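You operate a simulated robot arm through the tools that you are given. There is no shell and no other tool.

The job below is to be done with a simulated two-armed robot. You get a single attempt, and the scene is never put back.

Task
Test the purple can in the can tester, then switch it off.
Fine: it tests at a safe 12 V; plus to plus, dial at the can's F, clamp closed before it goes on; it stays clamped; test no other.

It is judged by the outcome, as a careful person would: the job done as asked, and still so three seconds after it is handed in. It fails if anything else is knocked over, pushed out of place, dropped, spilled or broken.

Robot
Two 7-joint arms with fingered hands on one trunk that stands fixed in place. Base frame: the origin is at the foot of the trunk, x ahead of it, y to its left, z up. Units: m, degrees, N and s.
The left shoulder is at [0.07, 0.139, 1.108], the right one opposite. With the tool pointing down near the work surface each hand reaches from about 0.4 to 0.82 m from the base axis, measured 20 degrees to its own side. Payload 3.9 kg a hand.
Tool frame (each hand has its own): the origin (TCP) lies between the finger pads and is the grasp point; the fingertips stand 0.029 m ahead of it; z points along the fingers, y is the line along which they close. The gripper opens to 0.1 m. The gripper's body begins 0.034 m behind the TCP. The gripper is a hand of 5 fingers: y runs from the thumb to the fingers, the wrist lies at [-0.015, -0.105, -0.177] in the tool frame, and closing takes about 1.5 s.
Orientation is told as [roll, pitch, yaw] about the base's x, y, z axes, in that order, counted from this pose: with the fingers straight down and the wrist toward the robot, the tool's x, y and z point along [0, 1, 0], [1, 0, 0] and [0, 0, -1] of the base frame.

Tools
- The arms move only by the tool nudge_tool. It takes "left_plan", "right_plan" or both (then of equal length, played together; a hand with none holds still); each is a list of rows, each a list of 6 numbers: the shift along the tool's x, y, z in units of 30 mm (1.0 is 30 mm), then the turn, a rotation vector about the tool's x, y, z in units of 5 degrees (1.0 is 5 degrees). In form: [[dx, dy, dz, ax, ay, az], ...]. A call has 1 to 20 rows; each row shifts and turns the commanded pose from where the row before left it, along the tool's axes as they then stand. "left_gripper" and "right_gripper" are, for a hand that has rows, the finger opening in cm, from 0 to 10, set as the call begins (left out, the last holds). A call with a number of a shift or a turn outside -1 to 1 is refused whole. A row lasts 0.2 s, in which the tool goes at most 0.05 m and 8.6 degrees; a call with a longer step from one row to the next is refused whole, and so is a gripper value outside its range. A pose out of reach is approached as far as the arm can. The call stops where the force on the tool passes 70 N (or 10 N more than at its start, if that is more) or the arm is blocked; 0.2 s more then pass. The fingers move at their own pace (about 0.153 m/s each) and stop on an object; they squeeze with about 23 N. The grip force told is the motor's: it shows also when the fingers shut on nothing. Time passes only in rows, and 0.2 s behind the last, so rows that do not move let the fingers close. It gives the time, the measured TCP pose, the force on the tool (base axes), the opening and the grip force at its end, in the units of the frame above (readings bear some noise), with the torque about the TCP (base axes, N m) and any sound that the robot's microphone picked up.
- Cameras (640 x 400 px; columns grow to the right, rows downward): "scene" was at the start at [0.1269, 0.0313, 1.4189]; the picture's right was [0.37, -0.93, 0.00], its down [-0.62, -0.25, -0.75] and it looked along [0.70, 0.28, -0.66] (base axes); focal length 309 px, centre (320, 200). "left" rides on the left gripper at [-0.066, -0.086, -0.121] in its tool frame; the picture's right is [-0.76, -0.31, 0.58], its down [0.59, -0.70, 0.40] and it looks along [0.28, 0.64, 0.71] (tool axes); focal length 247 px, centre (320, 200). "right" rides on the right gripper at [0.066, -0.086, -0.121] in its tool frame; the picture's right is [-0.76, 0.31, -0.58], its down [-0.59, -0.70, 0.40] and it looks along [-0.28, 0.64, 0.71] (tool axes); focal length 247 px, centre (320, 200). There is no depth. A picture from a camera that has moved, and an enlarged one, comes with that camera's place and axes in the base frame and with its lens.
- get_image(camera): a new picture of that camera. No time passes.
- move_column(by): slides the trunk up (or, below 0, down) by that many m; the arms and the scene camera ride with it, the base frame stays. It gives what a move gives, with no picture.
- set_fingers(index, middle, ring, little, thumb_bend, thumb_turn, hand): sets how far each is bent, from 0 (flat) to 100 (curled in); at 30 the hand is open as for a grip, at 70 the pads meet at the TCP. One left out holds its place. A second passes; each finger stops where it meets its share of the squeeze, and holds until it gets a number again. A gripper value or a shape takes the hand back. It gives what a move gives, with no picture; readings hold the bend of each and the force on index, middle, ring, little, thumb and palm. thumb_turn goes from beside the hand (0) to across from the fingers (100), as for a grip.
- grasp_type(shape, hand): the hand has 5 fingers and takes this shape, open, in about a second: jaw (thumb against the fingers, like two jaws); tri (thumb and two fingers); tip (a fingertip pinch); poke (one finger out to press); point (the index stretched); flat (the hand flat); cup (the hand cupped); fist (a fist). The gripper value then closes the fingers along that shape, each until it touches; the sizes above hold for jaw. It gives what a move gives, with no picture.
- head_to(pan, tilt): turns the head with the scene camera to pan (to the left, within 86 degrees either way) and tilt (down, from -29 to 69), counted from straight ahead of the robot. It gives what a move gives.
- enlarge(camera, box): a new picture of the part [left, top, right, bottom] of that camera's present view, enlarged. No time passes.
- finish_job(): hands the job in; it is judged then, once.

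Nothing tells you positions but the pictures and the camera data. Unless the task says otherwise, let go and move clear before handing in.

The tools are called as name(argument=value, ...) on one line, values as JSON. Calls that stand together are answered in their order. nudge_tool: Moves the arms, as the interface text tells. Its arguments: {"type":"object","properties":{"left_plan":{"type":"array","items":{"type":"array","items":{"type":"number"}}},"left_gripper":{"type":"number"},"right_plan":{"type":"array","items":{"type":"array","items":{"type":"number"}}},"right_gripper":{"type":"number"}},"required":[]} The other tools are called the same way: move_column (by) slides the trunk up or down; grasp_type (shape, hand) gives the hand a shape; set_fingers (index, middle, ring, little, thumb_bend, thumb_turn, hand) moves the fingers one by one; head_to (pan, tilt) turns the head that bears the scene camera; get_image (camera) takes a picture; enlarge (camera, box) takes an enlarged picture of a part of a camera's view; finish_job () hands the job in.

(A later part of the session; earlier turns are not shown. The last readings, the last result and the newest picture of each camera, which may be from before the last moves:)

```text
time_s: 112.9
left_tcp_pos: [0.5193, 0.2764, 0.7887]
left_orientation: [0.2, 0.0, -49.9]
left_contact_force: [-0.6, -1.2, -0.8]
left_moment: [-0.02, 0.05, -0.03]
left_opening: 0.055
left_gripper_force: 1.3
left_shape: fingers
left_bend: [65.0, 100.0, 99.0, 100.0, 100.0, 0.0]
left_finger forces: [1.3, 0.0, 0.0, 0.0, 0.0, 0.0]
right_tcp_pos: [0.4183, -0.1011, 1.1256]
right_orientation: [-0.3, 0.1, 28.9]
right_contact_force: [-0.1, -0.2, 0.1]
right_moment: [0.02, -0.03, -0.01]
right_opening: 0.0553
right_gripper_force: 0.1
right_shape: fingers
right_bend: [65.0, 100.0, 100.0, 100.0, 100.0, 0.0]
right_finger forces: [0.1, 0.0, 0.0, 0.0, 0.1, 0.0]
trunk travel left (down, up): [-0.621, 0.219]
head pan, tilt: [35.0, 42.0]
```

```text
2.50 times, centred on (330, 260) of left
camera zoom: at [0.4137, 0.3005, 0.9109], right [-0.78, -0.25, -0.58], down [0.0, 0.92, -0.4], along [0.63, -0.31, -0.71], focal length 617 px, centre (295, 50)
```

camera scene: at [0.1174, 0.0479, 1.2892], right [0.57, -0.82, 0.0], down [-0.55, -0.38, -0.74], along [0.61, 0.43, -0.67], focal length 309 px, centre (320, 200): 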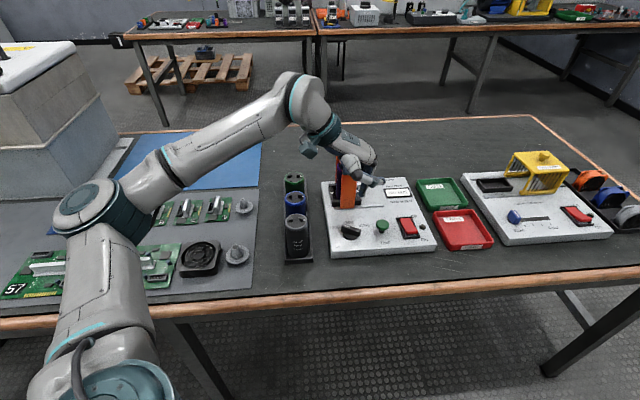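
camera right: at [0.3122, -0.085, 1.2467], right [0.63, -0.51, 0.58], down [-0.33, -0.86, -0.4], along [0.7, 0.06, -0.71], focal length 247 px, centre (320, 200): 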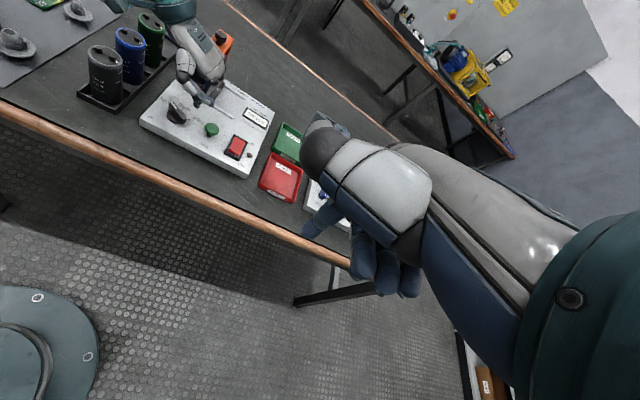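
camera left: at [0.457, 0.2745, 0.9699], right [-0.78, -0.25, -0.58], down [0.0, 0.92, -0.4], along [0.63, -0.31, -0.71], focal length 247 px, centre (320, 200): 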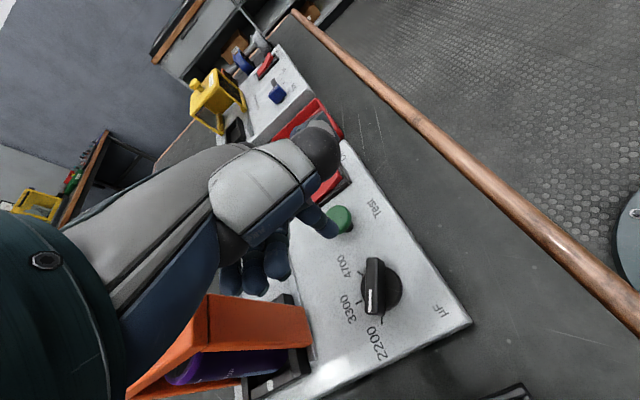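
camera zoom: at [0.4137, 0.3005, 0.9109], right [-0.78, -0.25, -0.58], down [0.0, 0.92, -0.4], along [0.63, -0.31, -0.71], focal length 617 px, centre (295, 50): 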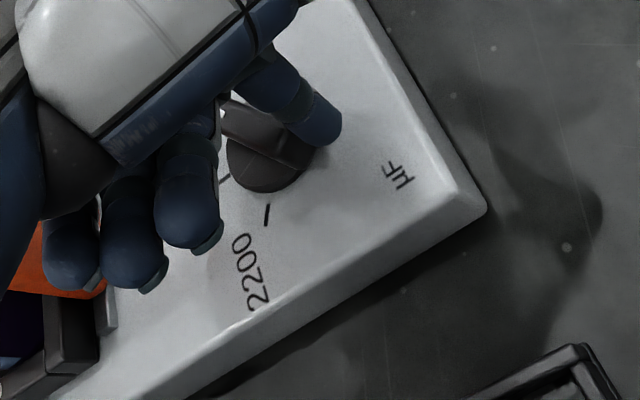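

Now I'll back the finger off and rise to see where the dial stands.

nudge_tool(left_plan=[[-0.335, 0.218, 0, 0, 0, 0], [0, 0, -0.5, 0, 0, 0], [0, 0, -0.8, 0, 0, 0], [0, 0, -0.8, 0, 0, 0], [-0.5, -0.5, -0.8, 0, 0, 0], [0, 0, 0, 0, 0, 0]])

enlarge(camera="left", box=[300, 180, 460, 320])

enlarge(camera="scene", box=[320, 180, 430, 260])

enlarge(camera="right", box=[120, 60, 260, 180])

```text
time_s: 114.3
left_tcp_pos: [0.493, 0.2667, 0.8748]
left_orientation: [0.1, 0.0, -50.0]
left_contact_force: [0.2, 0.2, -0.4]
left_moment: [-0.03, 0.01, 0.01]
left_opening: 0.0552
left_gripper_force: 0.0
left_shape: fingers
left_bend: [65.0, 100.0, 99.0, 100.0, 100.0, 0.0]
left_finger forces: [0.0, 0.1, 0.0, 0.1, 0.0, 0.0]
right_tcp_pos: [0.4184, -0.1018, 1.1258]
right_orientation: [-0.2, 0.0, 28.9]
right_contact_force: [-0.3, 0.2, -0.6]
right_moment: [0.01, 0.0, -0.02]
right_opening: 0.0553
right_gripper_force: 0.0
right_shape: fingers
right_bend: [65.0, 100.0, 100.0, 100.0, 100.0, 0.0]
right_finger forces: [0.0, 0.0, 0.0, 0.1, 0.0, 0.1]
trunk travel left (down, up): [-0.621, 0.219]
head pan, tilt: [35.0, 42.0]
```

```text
2.86 times, centred on (380, 250) of left
camera zoom: at [0.3888, 0.2899, 0.9976], right [-0.78, -0.25, -0.58], down [0.0, 0.92, -0.4], along [0.63, -0.31, -0.71], focal length 706 px, centre (149, 57)
```

zoom: 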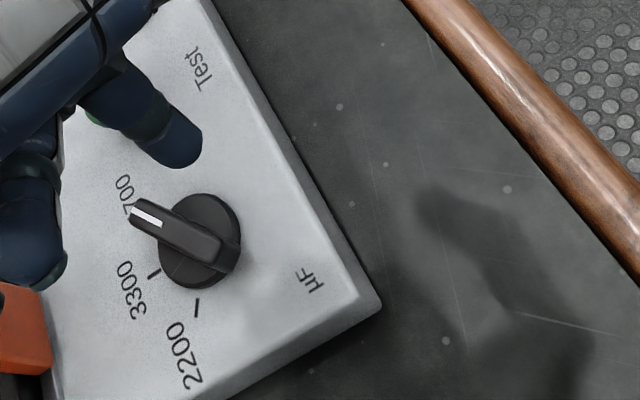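

```text
5.00 times, centred on (375, 220) of scene
camera zoom: at [0.1184, 0.0478, 1.2891], right [0.57, -0.82, 0.0], down [-0.55, -0.38, -0.74], along [0.61, 0.43, -0.67], focal length 1545 px, centre (45, 100)
```

zoom: 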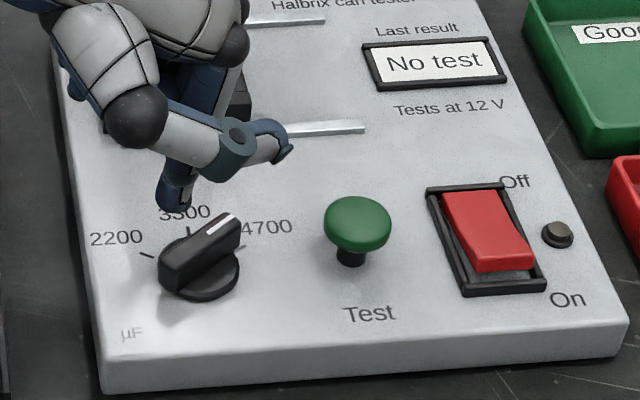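

```text
3.33 times, centred on (190, 120) of right
camera zoom: at [0.3131, -0.0851, 1.2464], right [0.63, -0.51, 0.58], down [-0.33, -0.86, -0.4], along [0.7, 0.06, -0.71], focal length 823 px, centre (753, 467)
```

zoom: 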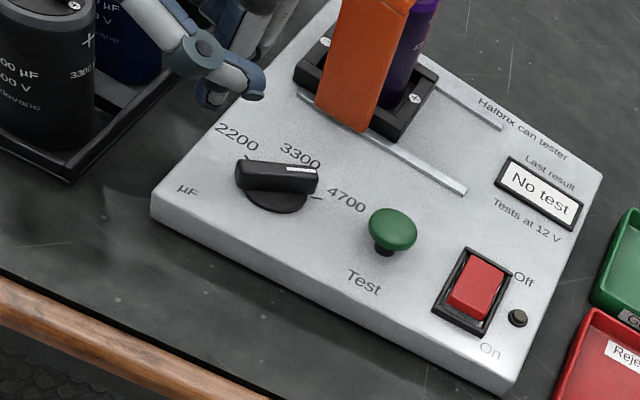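

The pointer stands around −10° to −14°, a little short of the 4700 tick at −20°. I'll go back to the same contact and push about 8° further.

nudge_tool(left_plan=[[0.5, 0.5, 0.8, 0, 0, 0], [0, 0, 0.8, 0, 0, 0], [0, 0, 0.8, 0, 0, 0], [0, 0, 0.5, 0, 0, 0], [0.335, -0.218, 0, 0, 0, 0], [0.035, -0.09, 0, 0, 0, 0], [0, 0, 0, 0, 0, 0]])

nudge_tool(left_plan=[[-0.335, 0.218, 0, 0, 0, 0], [0, 0, -0.5, 0, 0, 0], [0, 0, -0.8, 0, 0, 0], [0, 0, -0.8, 0, 0, 0], [-0.5, -0.5, -0.8, 0, 0, 0], [0, 0, 0, 0, 0, 0]])

enlarge(camera="left", box=[300, 180, 460, 320])

enlarge(camera="scene", box=[320, 200, 390, 250])

enlarge(camera="right", box=[150, 80, 230, 140])

```text
time_s: 115.9
left_tcp_pos: [0.5179, 0.2786, 0.7894]
left_orientation: [0.2, 0.0, -49.9]
left_contact_force: [-1.4, -0.4, -0.2]
left_moment: [0.02, 0.05, -0.01]
left_opening: 0.055
left_gripper_force: 0.5
left_shape: fingers
left_bend: [65.0, 100.0, 99.0, 100.0, 100.0, 0.0]
left_finger forces: [1.0, 0.0, 0.0, 0.0, 0.1, 0.1]
right_tcp_pos: [0.4187, -0.1014, 1.1278]
right_orientation: [-0.3, 0.0, 29.0]
right_contact_force: [0.2, 0.2, -0.3]
right_moment: [-0.01, 0.01, 0.0]
right_opening: 0.055
right_gripper_force: 0.1
right_shape: fingers
right_bend: [65.0, 100.0, 100.0, 100.0, 100.0, 0.0]
right_finger forces: [0.0, 0.0, 0.0, 0.0, 0.0, 0.1]
trunk travel left (down, up): [-0.621, 0.219]
head pan, tilt: [35.0, 42.0]
```

```text
time_s: 117.3
left_tcp_pos: [0.4938, 0.2693, 0.8773]
left_orientation: [0.1, 0.0, -50.0]
left_contact_force: [-0.2, 0.1, -0.4]
left_moment: [0.01, 0.02, -0.04]
left_opening: 0.0554
left_gripper_force: 0.1
left_shape: fingers
left_bend: [65.0, 100.0, 99.0, 100.0, 100.0, 0.0]
left_finger forces: [0.1, 0.0, 0.0, 0.0, 0.0, 0.0]
right_tcp_pos: [0.4194, -0.1027, 1.127]
right_orientation: [-0.2, -0.1, 29.0]
right_contact_force: [-0.8, 0.0, 0.6]
right_moment: [-0.01, 0.01, -0.01]
right_opening: 0.055
right_gripper_force: 0.0
right_shape: fingers
right_bend: [65.0, 100.0, 100.0, 100.0, 100.0, 0.0]
right_finger forces: [0.0, 0.0, 0.0, 0.0, 0.0, 0.0]
trunk travel left (down, up): [-0.621, 0.219]
head pan, tilt: [35.0, 42.0]
```

```text
2.86 times, centred on (380, 250) of left
camera zoom: at [0.3884, 0.2936, 0.9992], right [-0.78, -0.25, -0.58], down [0.0, 0.92, -0.4], along [0.63, -0.31, -0.71], focal length 706 px, centre (149, 57)
```

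zoom: 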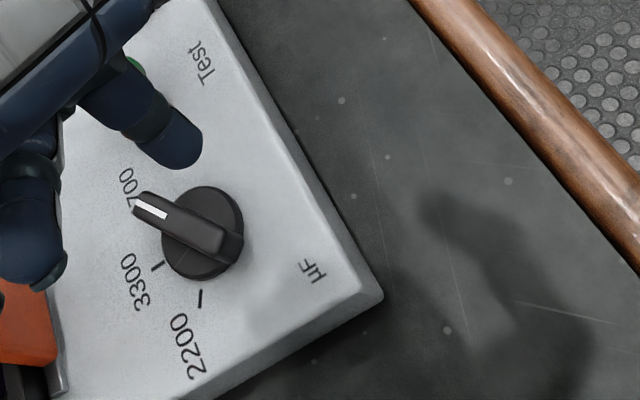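

```text
8.00 times, centred on (355, 225) of scene
camera zoom: at [0.1184, 0.0479, 1.2891], right [0.57, -0.82, 0.0], down [-0.55, -0.38, -0.74], along [0.61, 0.43, -0.67], focal length 2472 px, centre (40, 0)
```

zoom: 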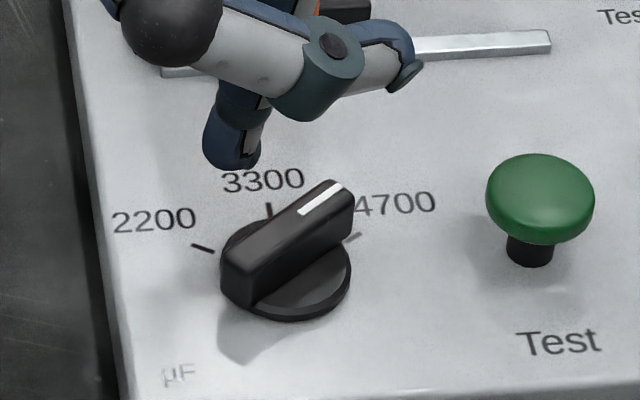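

```text
6.67 times, centred on (190, 110) of right
camera zoom: at [0.3131, -0.0851, 1.2464], right [0.63, -0.51, 0.58], down [-0.33, -0.86, -0.4], along [0.7, 0.06, -0.71], focal length 1646 px, centre (1187, 800)
```

zoom: 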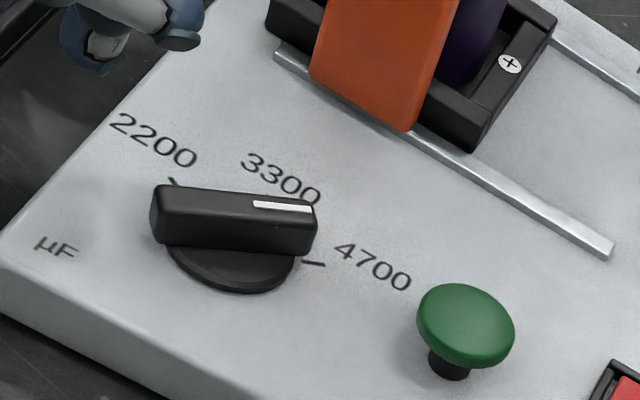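

The pointer is still ≈ −12°: the finger was slipping at the tail's corner. I'll come down again closer to the dial's centre line and push squarely there.

nudge_tool(left_plan=[[0.325, 0.39, 0, 0, 0, 0], [0.325, 0.39, 0, 0, 0, 0], [0, 0, 0.9, 0, 0, 0], [0, 0, 0.9, 0, 0, 0], [0, 0, 0.9, 0, 0, 0], [0, 0, 0.24, 0, 0, 0], [0, 0, 0, 0, 0, 0]])

enlarge(camera="left", box=[240, 180, 420, 340])

```text
time_s: 118.9
left_tcp_pos: [0.5234, 0.2643, 0.788]
left_orientation: [0.0, 0.0, -50.1]
left_contact_force: [-0.5, 0.2, -0.3]
left_moment: [0.01, 0.01, 0.01]
left_opening: 0.0551
left_gripper_force: 0.1
left_shape: fingers
left_bend: [65.0, 100.0, 99.0, 100.0, 100.0, 0.0]
left_finger forces: [0.0, 0.0, 0.1, 0.0, 0.0, 0.0]
right_tcp_pos: [0.4178, -0.1018, 1.1276]
right_orientation: [-0.3, 0.0, 28.9]
right_contact_force: [0.9, 0.8, 0.1]
right_moment: [0.0, 0.0, -0.01]
right_opening: 0.0551
right_gripper_force: 0.0
right_shape: fingers
right_bend: [65.0, 100.0, 100.0, 100.0, 100.0, 0.0]
right_finger forces: [0.1, 0.1, 0.0, 0.0, 0.1, 0.0]
trunk travel left (down, up): [-0.621, 0.219]
head pan, tilt: [35.0, 42.0]
```

```text
2.50 times, centred on (330, 260) of left
camera zoom: at [0.4192, 0.2886, 0.9108], right [-0.78, -0.25, -0.58], down [0.0, 0.92, -0.4], along [0.63, -0.31, -0.71], focal length 617 px, centre (295, 50)
```

zoom: 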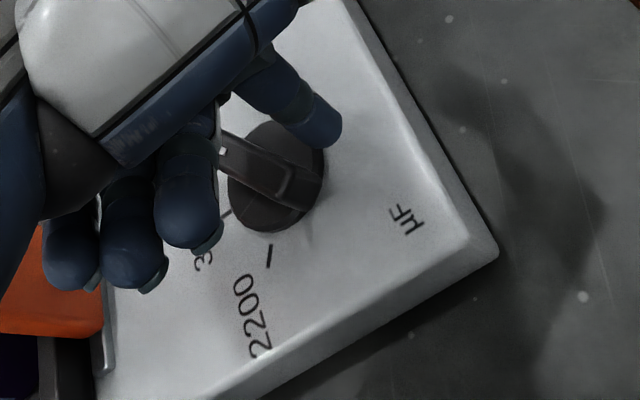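

nudge_tool(left_plan=[[0.092, -0.072, 0, 0, 0, 0], [0.092, -0.072, 0, 0, 0, 0], [0.04, -0.03, 0, 0, 0, 0], [0, 0, 0, 0, 0, 0]])

enlarge(camera="left", box=[240, 180, 420, 340])

```text
time_s: 119.9
left_tcp_pos: [0.5242, 0.2722, 0.7886]
left_orientation: [0.1, -0.1, -50.0]
left_contact_force: [-1.5, -1.3, -0.3]
left_moment: [-0.01, 0.0, -0.05]
left_opening: 0.0549
left_gripper_force: 0.8
left_shape: fingers
left_bend: [65.0, 100.0, 99.0, 100.0, 100.0, 0.0]
left_finger forces: [1.0, 0.0, 0.1, 0.0, 0.1, 0.1]
right_tcp_pos: [0.4191, -0.1011, 1.1271]
right_orientation: [-0.3, 0.0, 28.9]
right_contact_force: [1.0, 0.2, -0.1]
right_moment: [-0.02, 0.0, 0.0]
right_opening: 0.0552
right_gripper_force: 0.0
right_shape: fingers
right_bend: [65.0, 100.0, 100.0, 100.0, 100.0, 0.0]
right_finger forces: [0.0, 0.0, 0.0, 0.0, 0.1, 0.0]
trunk travel left (down, up): [-0.621, 0.219]
head pan, tilt: [35.0, 42.0]
```

```text
2.50 times, centred on (330, 260) of left
camera zoom: at [0.4205, 0.2963, 0.9106], right [-0.78, -0.25, -0.58], down [0.0, 0.92, -0.4], along [0.63, -0.31, -0.71], focal length 617 px, centre (295, 50)
```

zoom: 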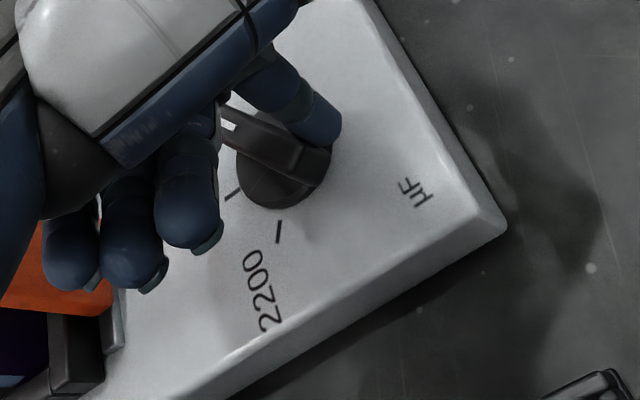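

nudge_tool(left_plan=[[0.08, -0.062, 0, 0, 0, 0], [0.05, -0.04, 0, 0, 0, 0], [0, 0, 0, 0, 0, 0]])

enlarge(camera="left", box=[240, 180, 420, 340])

```text
time_s: 120.7
left_tcp_pos: [0.5258, 0.2768, 0.7893]
left_orientation: [0.1, -0.1, -49.9]
left_contact_force: [-2.1, -3.0, 0.1]
left_moment: [-0.09, 0.03, -0.06]
left_opening: 0.0544
left_gripper_force: 2.4
left_shape: fingers
left_bend: [64.0, 100.0, 99.0, 100.0, 100.0, 0.0]
left_finger forces: [4.3, 0.1, 0.1, 0.1, 0.0, 0.1]
right_tcp_pos: [0.4192, -0.101, 1.1275]
right_orientation: [-0.2, 0.1, 28.8]
right_contact_force: [-0.2, -0.4, -0.4]
right_moment: [0.02, 0.0, -0.01]
right_opening: 0.0551
right_gripper_force: 0.0
right_shape: fingers
right_bend: [65.0, 100.0, 100.0, 100.0, 100.0, 0.0]
right_finger forces: [0.0, 0.0, 0.1, 0.0, 0.1, 0.0]
trunk travel left (down, up): [-0.621, 0.219]
head pan, tilt: [35.0, 42.0]
```

```text
2.50 times, centred on (330, 260) of left
camera zoom: at [0.4209, 0.3006, 0.911], right [-0.78, -0.25, -0.58], down [0.0, 0.92, -0.4], along [0.63, -0.31, -0.71], focal length 617 px, centre (295, 50)
```

zoom: 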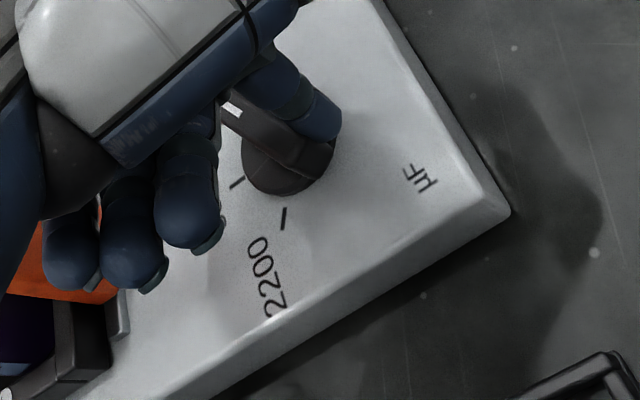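

The force rose to 4 N, perhaps the dial's end stop. Backing off to look.

nudge_tool(left_plan=[[-0.15, 0.12, 0, 0, 0, 0], [-0.2, 0.15, 0, 0, 0, 0], [0, 0, -0.8, 0, 0, 0], [0, 0, -0.8, 0, 0, 0], [0, 0, -0.8, 0, 0, 0], [-0.5, -0.5, -0.6, 0, 0, 0], [0, 0, 0, 0, 0, 0]])

enlarge(camera="left", box=[310, 200, 410, 290])

enlarge(camera="scene", box=[320, 200, 390, 250])

enlarge(camera="right", box=[150, 80, 230, 140])

```text
time_s: 122.3
left_tcp_pos: [0.5025, 0.2671, 0.8772]
left_orientation: [0.1, 0.0, -50.0]
left_contact_force: [0.2, 0.6, -0.6]
left_moment: [-0.02, -0.02, -0.02]
left_opening: 0.0551
left_gripper_force: 0.1
left_shape: fingers
left_bend: [65.0, 100.0, 99.0, 100.0, 100.0, 0.0]
left_finger forces: [0.1, 0.0, 0.1, 0.0, 0.0, 0.0]
right_tcp_pos: [0.4196, -0.1016, 1.1265]
right_orientation: [-0.2, 0.0, 28.8]
right_contact_force: [0.5, 0.9, -0.1]
right_moment: [0.01, 0.02, 0.01]
right_opening: 0.0549
right_gripper_force: 0.0
right_shape: fingers
right_bend: [65.0, 100.0, 100.0, 100.0, 100.0, 0.0]
right_finger forces: [0.0, 0.0, 0.0, 0.0, 0.0, 0.1]
trunk travel left (down, up): [-0.621, 0.219]
head pan, tilt: [35.0, 42.0]
```

```text
4.44 times, centred on (360, 245) of left
camera zoom: at [0.3977, 0.2895, 0.9996], right [-0.78, -0.25, -0.58], down [0.0, 0.92, -0.4], along [0.63, -0.31, -0.71], focal length 1098 px, centre (142, 0)
```

zoom: 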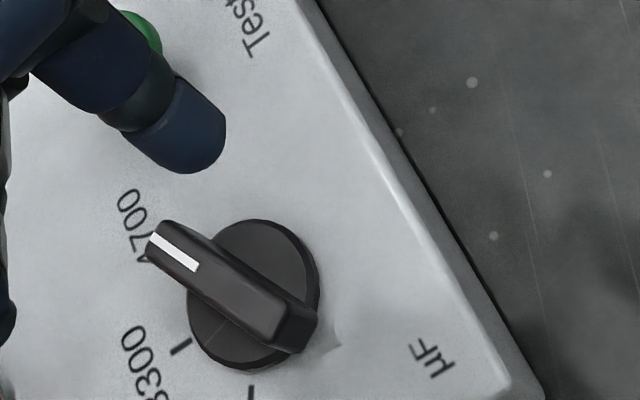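

```text
8.00 times, centred on (355, 225) of scene
camera zoom: at [0.1183, 0.0477, 1.2891], right [0.57, -0.82, 0.0], down [-0.55, -0.38, -0.74], along [0.61, 0.43, -0.67], focal length 2472 px, centre (40, 0)
```

zoom: 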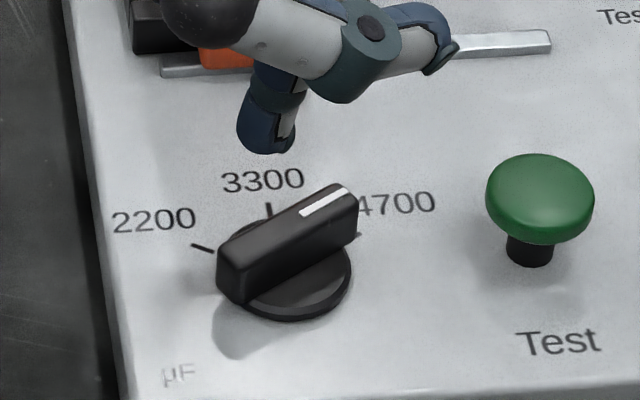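

```text
6.67 times, centred on (190, 110) of right
camera zoom: at [0.3131, -0.0852, 1.2464], right [0.63, -0.51, 0.58], down [-0.33, -0.86, -0.4], along [0.7, 0.06, -0.71], focal length 1646 px, centre (1187, 800)
```

zoom: 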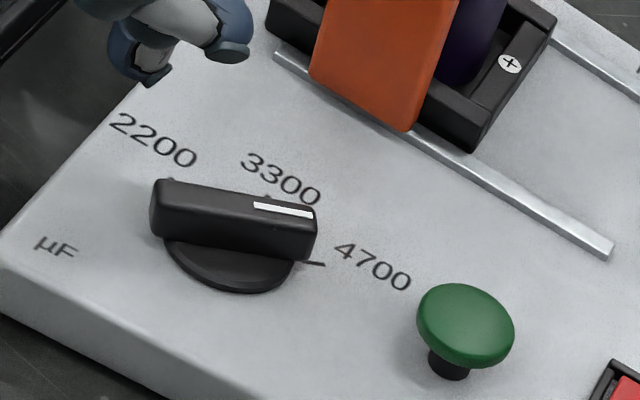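

All three cameras put the pointer at ≈ −19.5°, on the 4700 tick. Next the power switch: I'll measure the rocker and button.

enlarge(camera="scene", box=[370, 195, 450, 255])

enlarge(camera="right", box=[190, 100, 270, 180])

get_image(camera="scene")

get_image(camera="left")

```text
6.67 times, centred on (410, 225) of scene
camera zoom: at [0.1183, 0.0477, 1.2891], right [0.57, -0.82, 0.0], down [-0.55, -0.38, -0.74], along [0.61, 0.43, -0.67], focal length 2060 px, centre (-280, 33)
```

zoom: 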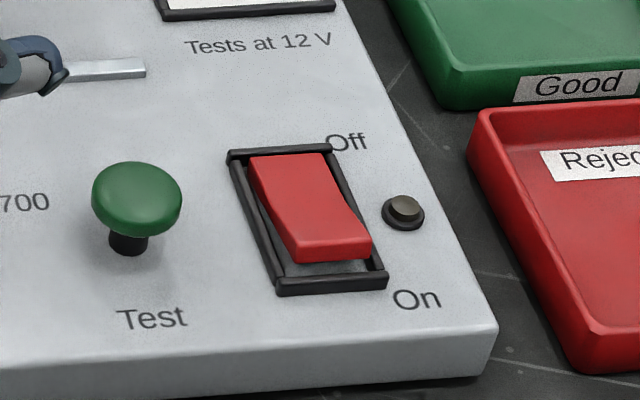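

```text
5.00 times, centred on (230, 140) of right
camera zoom: at [0.3131, -0.0852, 1.2464], right [0.63, -0.51, 0.58], down [-0.33, -0.86, -0.4], along [0.7, 0.06, -0.71], focal length 1235 px, centre (770, 500)
```

zoom: 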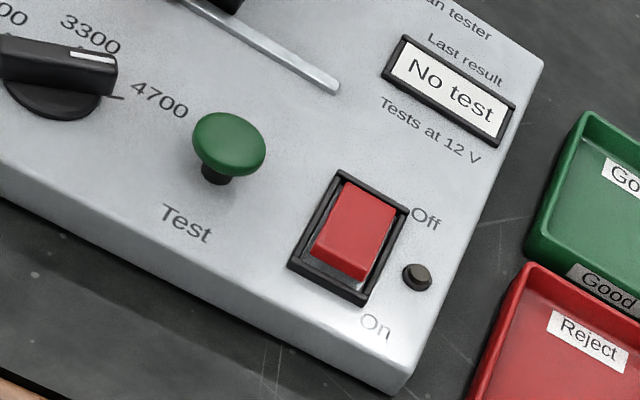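

```text
taken
camera scene: at [0.1183, 0.0477, 1.2891], right [0.57, -0.82, 0.0], down [-0.55, -0.38, -0.74], along [0.61, 0.43, -0.67], focal length 309 px, centre (320, 200)
```

scene: 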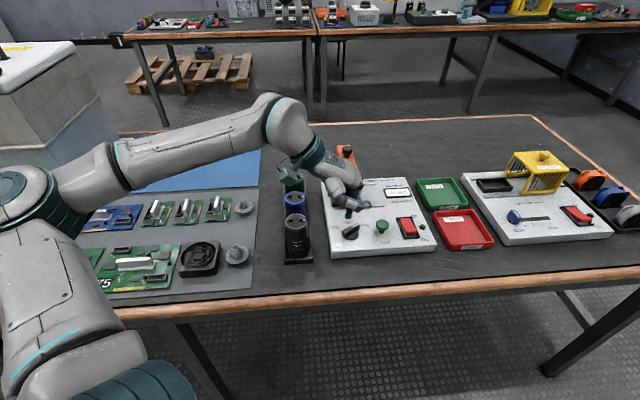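

```text
taken
camera left: at [0.3977, 0.2895, 0.9996], right [-0.78, -0.25, -0.58], down [0.0, 0.92, -0.4], along [0.63, -0.31, -0.71], focal length 247 px, centre (320, 200)
```

left: 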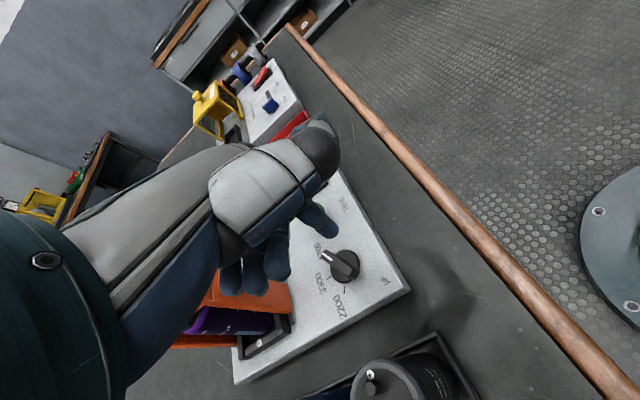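

The rocker's raised "On" end is at about (0.622, 0.148, 0.77). Moving the left index above a point just inside that end.

nudge_tool(left_plan=[[0.123, 0.833, 0, 0, 0, 0], [0.123, 0.833, 0, 0, 0, 0], [0.123, 0.833, 0, 0, 0, 0], [0.123, 0.833, 0, 0, 0, 0], [0.123, 0.833, 0, 0, 0, 0], [0.123, 0.833, 0, 0, 0, 0], [0, 0, 0, 0, 0, 0]])

enlarge(camera="left", box=[220, 120, 440, 320])

enlarge(camera="scene", box=[340, 150, 460, 260])

get_image(camera="scene")

```text
time_s: 123.9
left_tcp_pos: [0.6149, 0.1656, 0.8782]
left_orientation: [0.0, -0.1, -50.0]
left_contact_force: [-0.8, 0.2, 0.3]
left_moment: [-0.03, -0.01, -0.04]
left_opening: 0.0553
left_gripper_force: 0.1
left_shape: fingers
left_bend: [65.0, 100.0, 99.0, 100.0, 100.0, 0.0]
left_finger forces: [0.1, 0.1, 0.1, 0.0, 0.0, 0.0]
right_tcp_pos: [0.4179, -0.1013, 1.1271]
right_orientation: [-0.3, 0.1, 28.9]
right_contact_force: [-0.2, 0.1, 0.0]
right_moment: [-0.03, -0.01, -0.02]
right_opening: 0.0551
right_gripper_force: 0.0
right_shape: fingers
right_bend: [65.0, 100.0, 100.0, 100.0, 100.0, 0.0]
right_finger forces: [0.0, 0.0, 0.1, 0.0, 0.1, 0.0]
trunk travel left (down, up): [-0.621, 0.219]
head pan, tilt: [35.0, 42.0]
```

```text
2.00 times, centred on (330, 220) of left
camera zoom: at [0.5098, 0.19, 1.0013], right [-0.78, -0.25, -0.58], down [0.0, 0.92, -0.4], along [0.63, -0.31, -0.71], focal length 494 px, centre (300, 160)
```

zoom: 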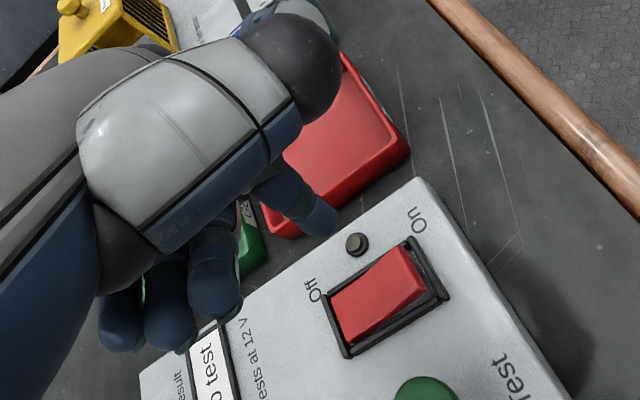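

```text
3.64 times, centred on (400, 205) of scene
camera zoom: at [0.117, 0.0486, 1.2892], right [0.57, -0.82, 0.0], down [-0.55, -0.38, -0.74], along [0.61, 0.43, -0.67], focal length 1124 px, centre (29, 182)
```

zoom: 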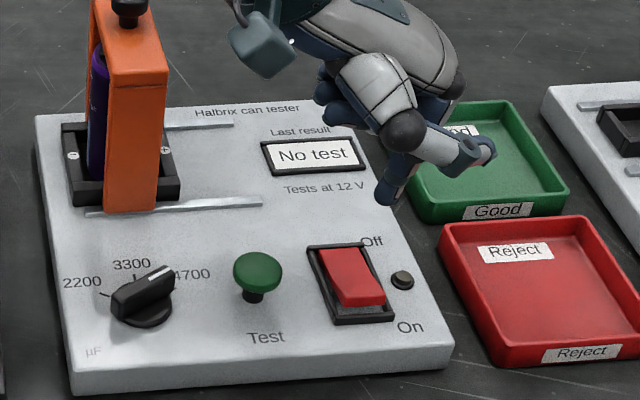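

```text
taken
camera scene: at [0.117, 0.0486, 1.2892], right [0.57, -0.82, 0.0], down [-0.55, -0.38, -0.74], along [0.61, 0.43, -0.67], focal length 309 px, centre (320, 200)
```

scene: 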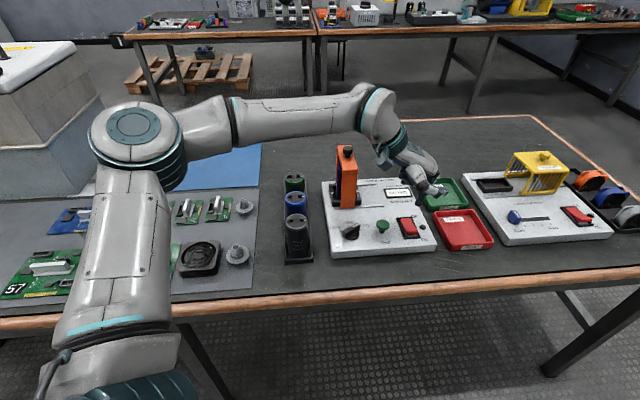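

The tip is above the rocker's On end (three views agree on ≈(0.6235, 0.148)). Lowering to just above it.

nudge_tool(left_plan=[[0.12, 0, 0.3, 0, 0, 0], [0, 0, 0.7, 0, 0, 0], [0, 0, 0.7, 0, 0, 0], [0, 0, 0.5, 0, 0, 0], [0, 0, 0, 0, 0, 0]])

enlarge(camera="left", box=[240, 140, 420, 300])

enlarge(camera="scene", box=[370, 170, 460, 250])

enlarge(camera="right", box=[180, 80, 290, 190])

```text
time_s: 125.1
left_tcp_pos: [0.6174, 0.1682, 0.8117]
left_orientation: [0.1, 0.0, -50.0]
left_contact_force: [0.2, -0.2, -0.5]
left_moment: [-0.01, 0.01, -0.02]
left_opening: 0.0551
left_gripper_force: 0.1
left_shape: fingers
left_bend: [65.0, 100.0, 99.0, 100.0, 100.0, 0.0]
left_finger forces: [0.1, 0.0, 0.0, 0.0, 0.0, 0.0]
right_tcp_pos: [0.4193, -0.1017, 1.127]
right_orientation: [-0.3, -0.1, 28.9]
right_contact_force: [0.0, -0.1, 0.0]
right_moment: [-0.02, -0.02, -0.01]
right_opening: 0.0551
right_gripper_force: 0.1
right_shape: fingers
right_bend: [65.0, 100.0, 100.0, 100.0, 100.0, 0.0]
right_finger forces: [0.1, 0.0, 0.0, 0.1, 0.0, 0.0]
trunk travel left (down, up): [-0.621, 0.219]
head pan, tilt: [35.0, 42.0]
```

```text
2.50 times, centred on (330, 220) of left
camera zoom: at [0.5123, 0.1925, 0.9342], right [-0.78, -0.25, -0.58], down [0.0, 0.92, -0.4], along [0.63, -0.31, -0.71], focal length 617 px, centre (295, 150)
```

zoom: 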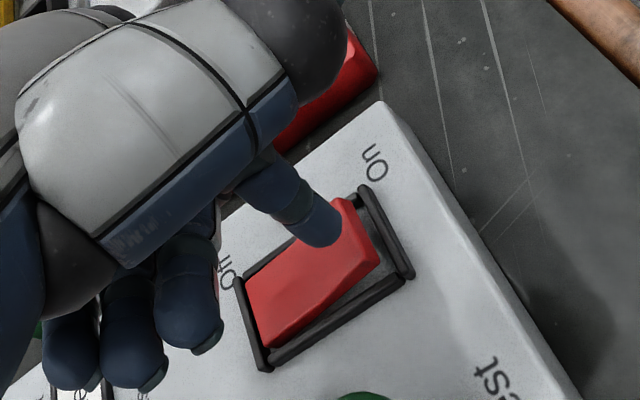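

```text
5.00 times, centred on (415, 210) of scene
camera zoom: at [0.1174, 0.0479, 1.2892], right [0.57, -0.82, 0.0], down [-0.55, -0.38, -0.74], along [0.61, 0.43, -0.67], focal length 1545 px, centre (-155, 150)
```

zoom: 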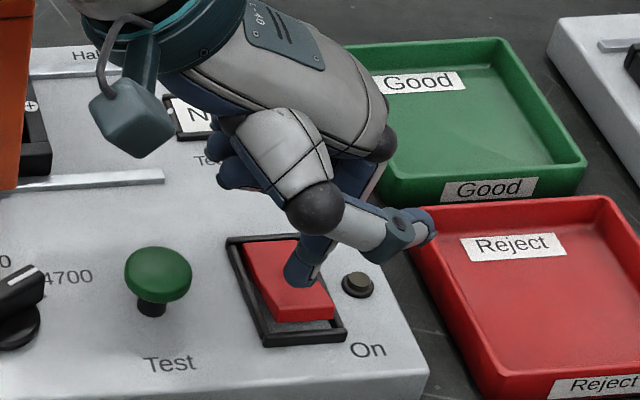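

```text
3.64 times, centred on (235, 135) of right
camera zoom: at [0.3122, -0.085, 1.2468], right [0.63, -0.51, 0.58], down [-0.33, -0.86, -0.4], along [0.7, 0.06, -0.71], focal length 898 px, centre (629, 436)
```

zoom: 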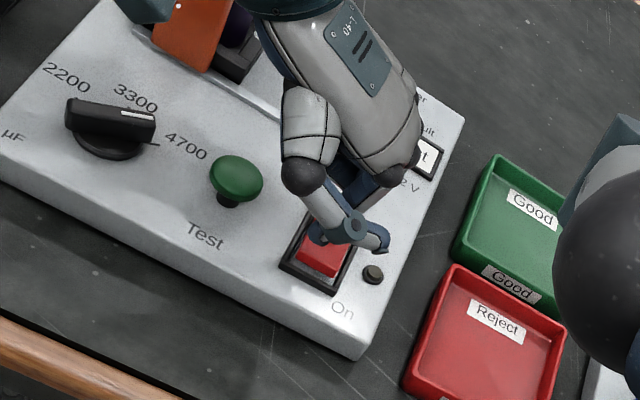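

The tip is over the rocker, about 9 mm inside the On end; I'll shift 4 mm toward the end, then press down gently.

nudge_tool(left_plan=[[-0.14, 0, 0.2, 0, 0, 0], [0, 0, 0.13, 0, 0, 0], [0, 0, 0.1, 0, 0, 0], [0, 0, 0, 0, 0, 0]])

enlarge(camera="left", box=[240, 140, 420, 300])

enlarge(camera="scene", box=[370, 170, 460, 250])

```text
time_s: 126.1
left_tcp_pos: [0.613, 0.1655, 0.8007]
left_orientation: [0.1, 0.0, -50.0]
left_contact_force: [-0.1, 0.0, -0.2]
left_moment: [0.0, 0.02, -0.02]
left_opening: 0.0552
left_gripper_force: 0.0
left_shape: fingers
left_bend: [65.0, 100.0, 99.0, 100.0, 100.0, 0.0]
left_finger forces: [0.0, 0.1, 0.1, 0.0, 0.0, 0.0]
right_tcp_pos: [0.4186, -0.1014, 1.1273]
right_orientation: [-0.2, 0.0, 29.0]
right_contact_force: [1.0, 0.5, -0.4]
right_moment: [0.03, 0.0, -0.03]
right_opening: 0.0551
right_gripper_force: 0.1
right_shape: fingers
right_bend: [65.0, 100.0, 100.0, 100.0, 100.0, 0.0]
right_finger forces: [0.0, 0.0, 0.0, 0.0, 0.0, 0.1]
trunk travel left (down, up): [-0.621, 0.219]
head pan, tilt: [35.0, 42.0]
```

```text
2.50 times, centred on (330, 220) of left
camera zoom: at [0.5095, 0.1895, 0.9218], right [-0.78, -0.25, -0.58], down [0.0, 0.92, -0.4], along [0.63, -0.31, -0.71], focal length 617 px, centre (295, 150)
```

zoom: 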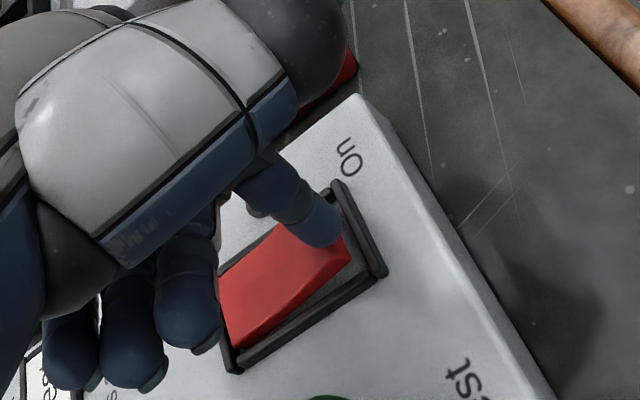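

```text
5.00 times, centred on (415, 210) of scene
camera zoom: at [0.1175, 0.0481, 1.2892], right [0.57, -0.82, 0.0], down [-0.55, -0.38, -0.74], along [0.61, 0.43, -0.67], focal length 1545 px, centre (-155, 150)
```

zoom: 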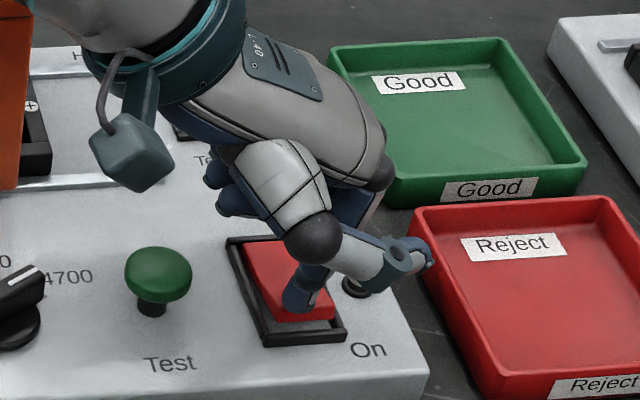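

nudge_tool(left_plan=[[0, 0, 0.13, 0, 0, 0], [0, 0, 0.13, 0, 0, 0], [0, 0, 0, 0, 0, 0]])

enlarge(camera="scene", box=[370, 170, 460, 250])

```text
time_s: 126.9
left_tcp_pos: [0.6131, 0.1646, 0.7921]
left_orientation: [0.2, -0.2, -50.0]
left_contact_force: [-0.6, 0.3, 1.4]
left_moment: [-0.01, 0.0, 0.03]
left_opening: 0.0554
left_gripper_force: 0.9
left_shape: fingers
left_bend: [65.0, 100.0, 99.0, 100.0, 100.0, 0.0]
left_finger forces: [1.1, 0.1, 0.0, 0.0, 0.1, 0.0]
right_tcp_pos: [0.4195, -0.1016, 1.127]
right_orientation: [-0.4, 0.0, 28.8]
right_contact_force: [-0.2, -0.5, -0.1]
right_moment: [0.01, -0.03, 0.03]
right_opening: 0.0552
right_gripper_force: 0.0
right_shape: fingers
right_bend: [65.0, 100.0, 100.0, 100.0, 100.0, 0.0]
right_finger forces: [0.0, 0.0, 0.0, 0.0, 0.1, 0.0]
trunk travel left (down, up): [-0.621, 0.219]
head pan, tilt: [35.0, 42.0]
```

```text
5.00 times, centred on (415, 210) of scene
camera zoom: at [0.1173, 0.048, 1.2892], right [0.57, -0.82, 0.0], down [-0.55, -0.38, -0.74], along [0.61, 0.43, -0.67], focal length 1545 px, centre (-155, 150)
```

zoom: 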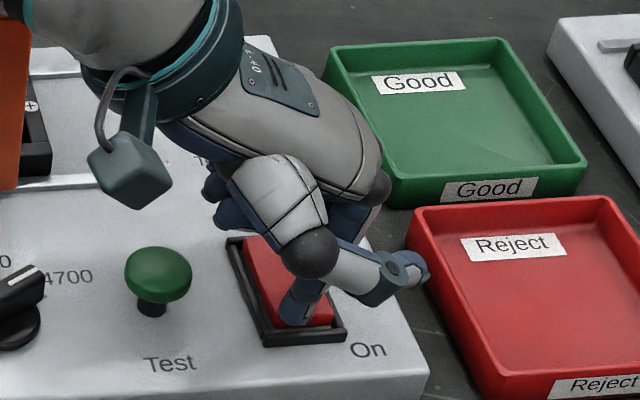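

Contact begins. Pressing on.

nudge_tool(left_plan=[[0, 0, 0.13, 0, 0, 0], [0, 0, 0.1, 0, 0, 0], [0, 0, 0, 0, 0, 0]])

enlarge(camera="scene", box=[370, 170, 460, 250])

enlarge(camera="left", box=[240, 140, 420, 300])

```text
time_s: 127.7
left_tcp_pos: [0.6131, 0.1639, 0.7862]
left_orientation: [0.2, -0.2, -49.9]
left_contact_force: [-0.6, -1.9, 5.8]
left_moment: [-0.14, -0.06, 0.0]
left_opening: 0.0553
left_gripper_force: 3.1
left_shape: fingers
left_bend: [66.0, 100.0, 99.0, 100.0, 100.0, 0.0]
left_finger forces: [6.3, 0.0, 0.1, 0.0, 0.0, 0.0]
right_tcp_pos: [0.4178, -0.1026, 1.1272]
right_orientation: [-0.3, 0.0, 28.9]
right_contact_force: [0.5, 0.2, -0.3]
right_moment: [0.03, 0.0, 0.02]
right_opening: 0.0549
right_gripper_force: 0.1
right_shape: fingers
right_bend: [65.0, 100.0, 100.0, 100.0, 100.0, 0.0]
right_finger forces: [0.0, 0.0, 0.1, 0.1, 0.1, 0.0]
trunk travel left (down, up): [-0.621, 0.219]
head pan, tilt: [35.0, 42.0]
heard: click
```

```text
5.00 times, centred on (415, 210) of scene
camera zoom: at [0.1165, 0.0477, 1.2894], right [0.57, -0.82, 0.0], down [-0.55, -0.38, -0.74], along [0.61, 0.43, -0.67], focal length 1545 px, centre (-155, 150)
```

zoom: 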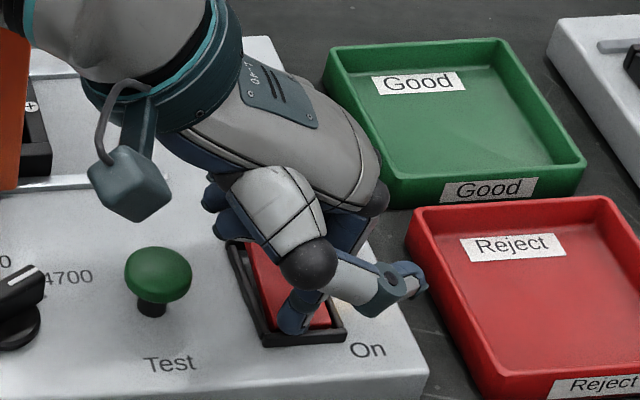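

```text
2.50 times, centred on (330, 220) of left
camera zoom: at [0.5096, 0.1884, 0.9076], right [-0.77, -0.25, -0.58], down [0.0, 0.92, -0.4], along [0.63, -0.31, -0.71], focal length 617 px, centre (295, 150)
```

zoom: 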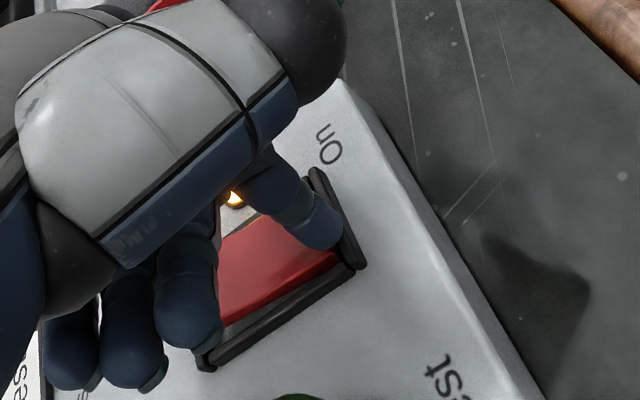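

Click heard and the lamp is lit: the tester is on. Now I lift and move above the green Test button.

nudge_tool(left_plan=[[0, 0, -0.5, 0, 0, 0], [0, 0, -0.7, 0, 0, 0], [0, 0, -0.6, 0, 0, 0], [0.35, -1.0, 0, 0, 0, 0], [0.34, -1.0, 0, 0, 0, 0], [0, 0, 0, 0, 0, 0]])

enlarge(camera="left", box=[240, 140, 420, 300])

enlarge(camera="scene", box=[340, 160, 450, 250])

enlarge(camera="right", box=[150, 70, 270, 180])

```text
time_s: 129.1
left_tcp_pos: [0.5911, 0.2226, 0.8405]
left_orientation: [0.1, 0.0, -49.9]
left_contact_force: [-0.2, -0.4, -0.2]
left_moment: [-0.01, 0.01, 0.0]
left_opening: 0.0554
left_gripper_force: 0.1
left_shape: fingers
left_bend: [65.0, 100.0, 99.0, 100.0, 100.0, 0.0]
left_finger forces: [0.0, 0.0, 0.0, 0.0, 0.0, 0.0]
right_tcp_pos: [0.4194, -0.1019, 1.1269]
right_orientation: [-0.2, 0.0, 29.0]
right_contact_force: [0.3, -0.8, 0.0]
right_moment: [0.01, -0.04, 0.0]
right_opening: 0.0548
right_gripper_force: 0.0
right_shape: fingers
right_bend: [65.0, 100.0, 100.0, 100.0, 100.0, 0.0]
right_finger forces: [0.0, 0.0, 0.0, 0.1, 0.0, 0.0]
trunk travel left (down, up): [-0.621, 0.219]
head pan, tilt: [35.0, 42.0]
```

```text
2.50 times, centred on (330, 220) of left
camera zoom: at [0.4875, 0.2463, 0.9623], right [-0.78, -0.25, -0.58], down [0.0, 0.92, -0.4], along [0.63, -0.31, -0.71], focal length 617 px, centre (295, 150)
```

zoom: 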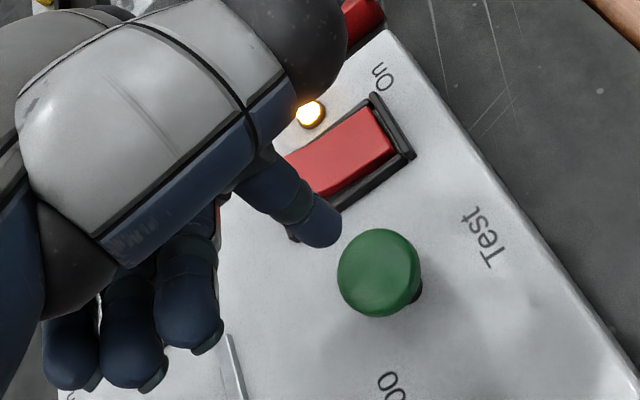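

```text
4.44 times, centred on (395, 205) of scene
camera zoom: at [0.1178, 0.0476, 1.2891], right [0.57, -0.82, 0.0], down [-0.55, -0.38, -0.74], along [0.61, 0.43, -0.67], focal length 1373 px, centre (-13, 178)
```

zoom: 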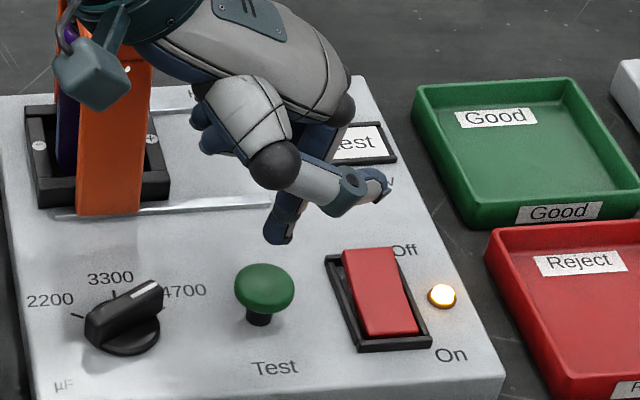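

```text
3.64 times, centred on (210, 125) of right
camera zoom: at [0.3126, -0.0853, 1.2466], right [0.63, -0.51, 0.58], down [-0.33, -0.86, -0.4], along [0.7, 0.06, -0.71], focal length 898 px, centre (720, 473)
```

zoom: 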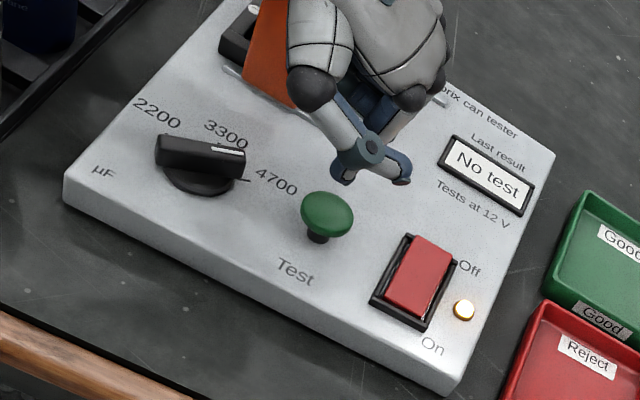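

Lamp on, button top at (0.600, 0.211, 0.776). Aligning and lowering onto it.

nudge_tool(left_plan=[[0.055, -0.123, 0, 0, 0, 0], [0, 0, 0.5, 0, 0, 0], [0, 0, 0.35, 0, 0, 0], [0, 0, 0, 0, 0, 0]])

enlarge(camera="left", box=[240, 140, 420, 300])

enlarge(camera="scene", box=[340, 160, 450, 250])

```text
time_s: 130.1
left_tcp_pos: [0.5913, 0.2283, 0.814]
left_orientation: [0.1, -0.2, -50.0]
left_contact_force: [0.1, -0.2, 0.4]
left_moment: [0.03, -0.03, -0.01]
left_opening: 0.0551
left_gripper_force: 0.2
left_shape: fingers
left_bend: [65.0, 100.0, 99.0, 100.0, 100.0, 0.0]
left_finger forces: [0.1, 0.0, 0.0, 0.0, 0.0, 0.0]
right_tcp_pos: [0.4198, -0.1025, 1.1272]
right_orientation: [-0.2, 0.0, 28.8]
right_contact_force: [1.3, 0.7, -0.2]
right_moment: [0.01, 0.03, 0.0]
right_opening: 0.055
right_gripper_force: 0.1
right_shape: fingers
right_bend: [65.0, 100.0, 100.0, 100.0, 100.0, 0.0]
right_finger forces: [0.0, 0.1, 0.1, 0.0, 0.0, 0.0]
trunk travel left (down, up): [-0.621, 0.219]
head pan, tilt: [35.0, 42.0]
```

```text
2.50 times, centred on (330, 220) of left
camera zoom: at [0.4862, 0.2524, 0.9356], right [-0.78, -0.25, -0.58], down [0.0, 0.92, -0.4], along [0.63, -0.31, -0.71], focal length 617 px, centre (295, 150)
```

zoom: 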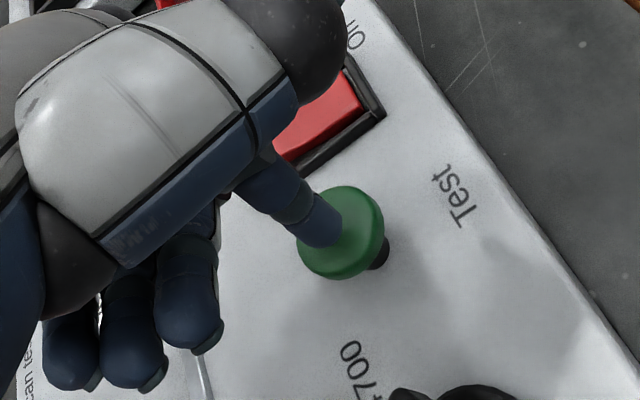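

```text
4.44 times, centred on (395, 205) of scene
camera zoom: at [0.1175, 0.048, 1.2892], right [0.57, -0.82, 0.0], down [-0.55, -0.38, -0.74], along [0.61, 0.43, -0.67], focal length 1373 px, centre (-13, 178)
```

zoom: 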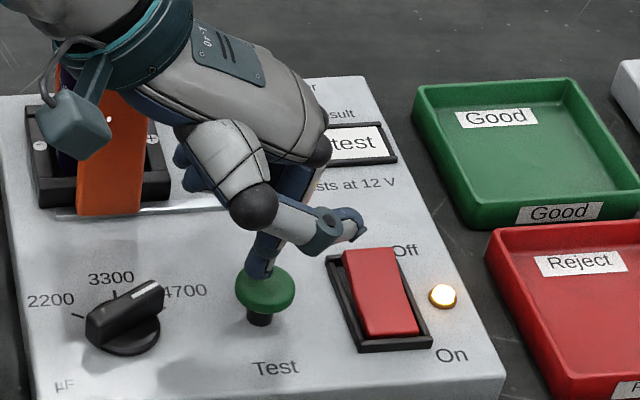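

nudge_tool(left_plan=[[0, 0.04, 0.13, 0, 0, 0], [0, 0, 0.13, 0, 0, 0], [0, 0, 0, 0, 0, 0]])

enlarge(camera="scene", box=[340, 160, 450, 250])

```text
time_s: 130.9
left_tcp_pos: [0.592, 0.2282, 0.8059]
left_orientation: [0.0, 0.0, -50.0]
left_contact_force: [-0.3, 0.1, 0.3]
left_moment: [-0.01, 0.01, 0.05]
left_opening: 0.0555
left_gripper_force: 0.2
left_shape: fingers
left_bend: [65.0, 100.0, 99.0, 100.0, 100.0, 0.0]
left_finger forces: [0.5, 0.1, 0.1, 0.0, 0.1, 0.0]
right_tcp_pos: [0.4188, -0.1012, 1.1288]
right_orientation: [-0.4, 0.0, 28.9]
right_contact_force: [0.0, -1.2, 0.0]
right_moment: [0.01, 0.01, 0.02]
right_opening: 0.0551
right_gripper_force: 0.1
right_shape: fingers
right_bend: [65.0, 100.0, 100.0, 100.0, 100.0, 0.0]
right_finger forces: [0.0, 0.0, 0.0, 0.0, 0.1, 0.1]
trunk travel left (down, up): [-0.621, 0.219]
head pan, tilt: [35.0, 42.0]
```

```text
4.44 times, centred on (395, 205) of scene
camera zoom: at [0.1174, 0.048, 1.2892], right [0.57, -0.82, 0.0], down [-0.55, -0.38, -0.74], along [0.61, 0.43, -0.67], focal length 1373 px, centre (-13, 178)
```

zoom: 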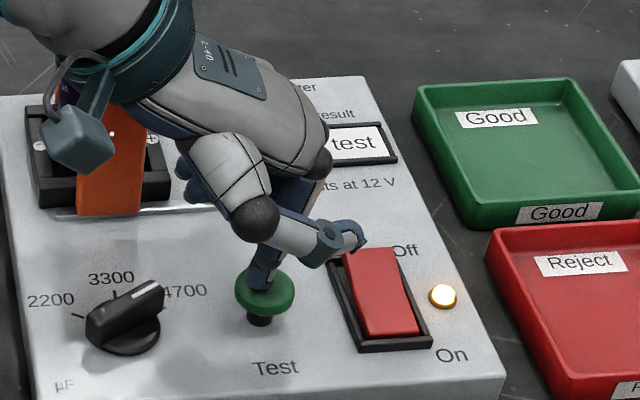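

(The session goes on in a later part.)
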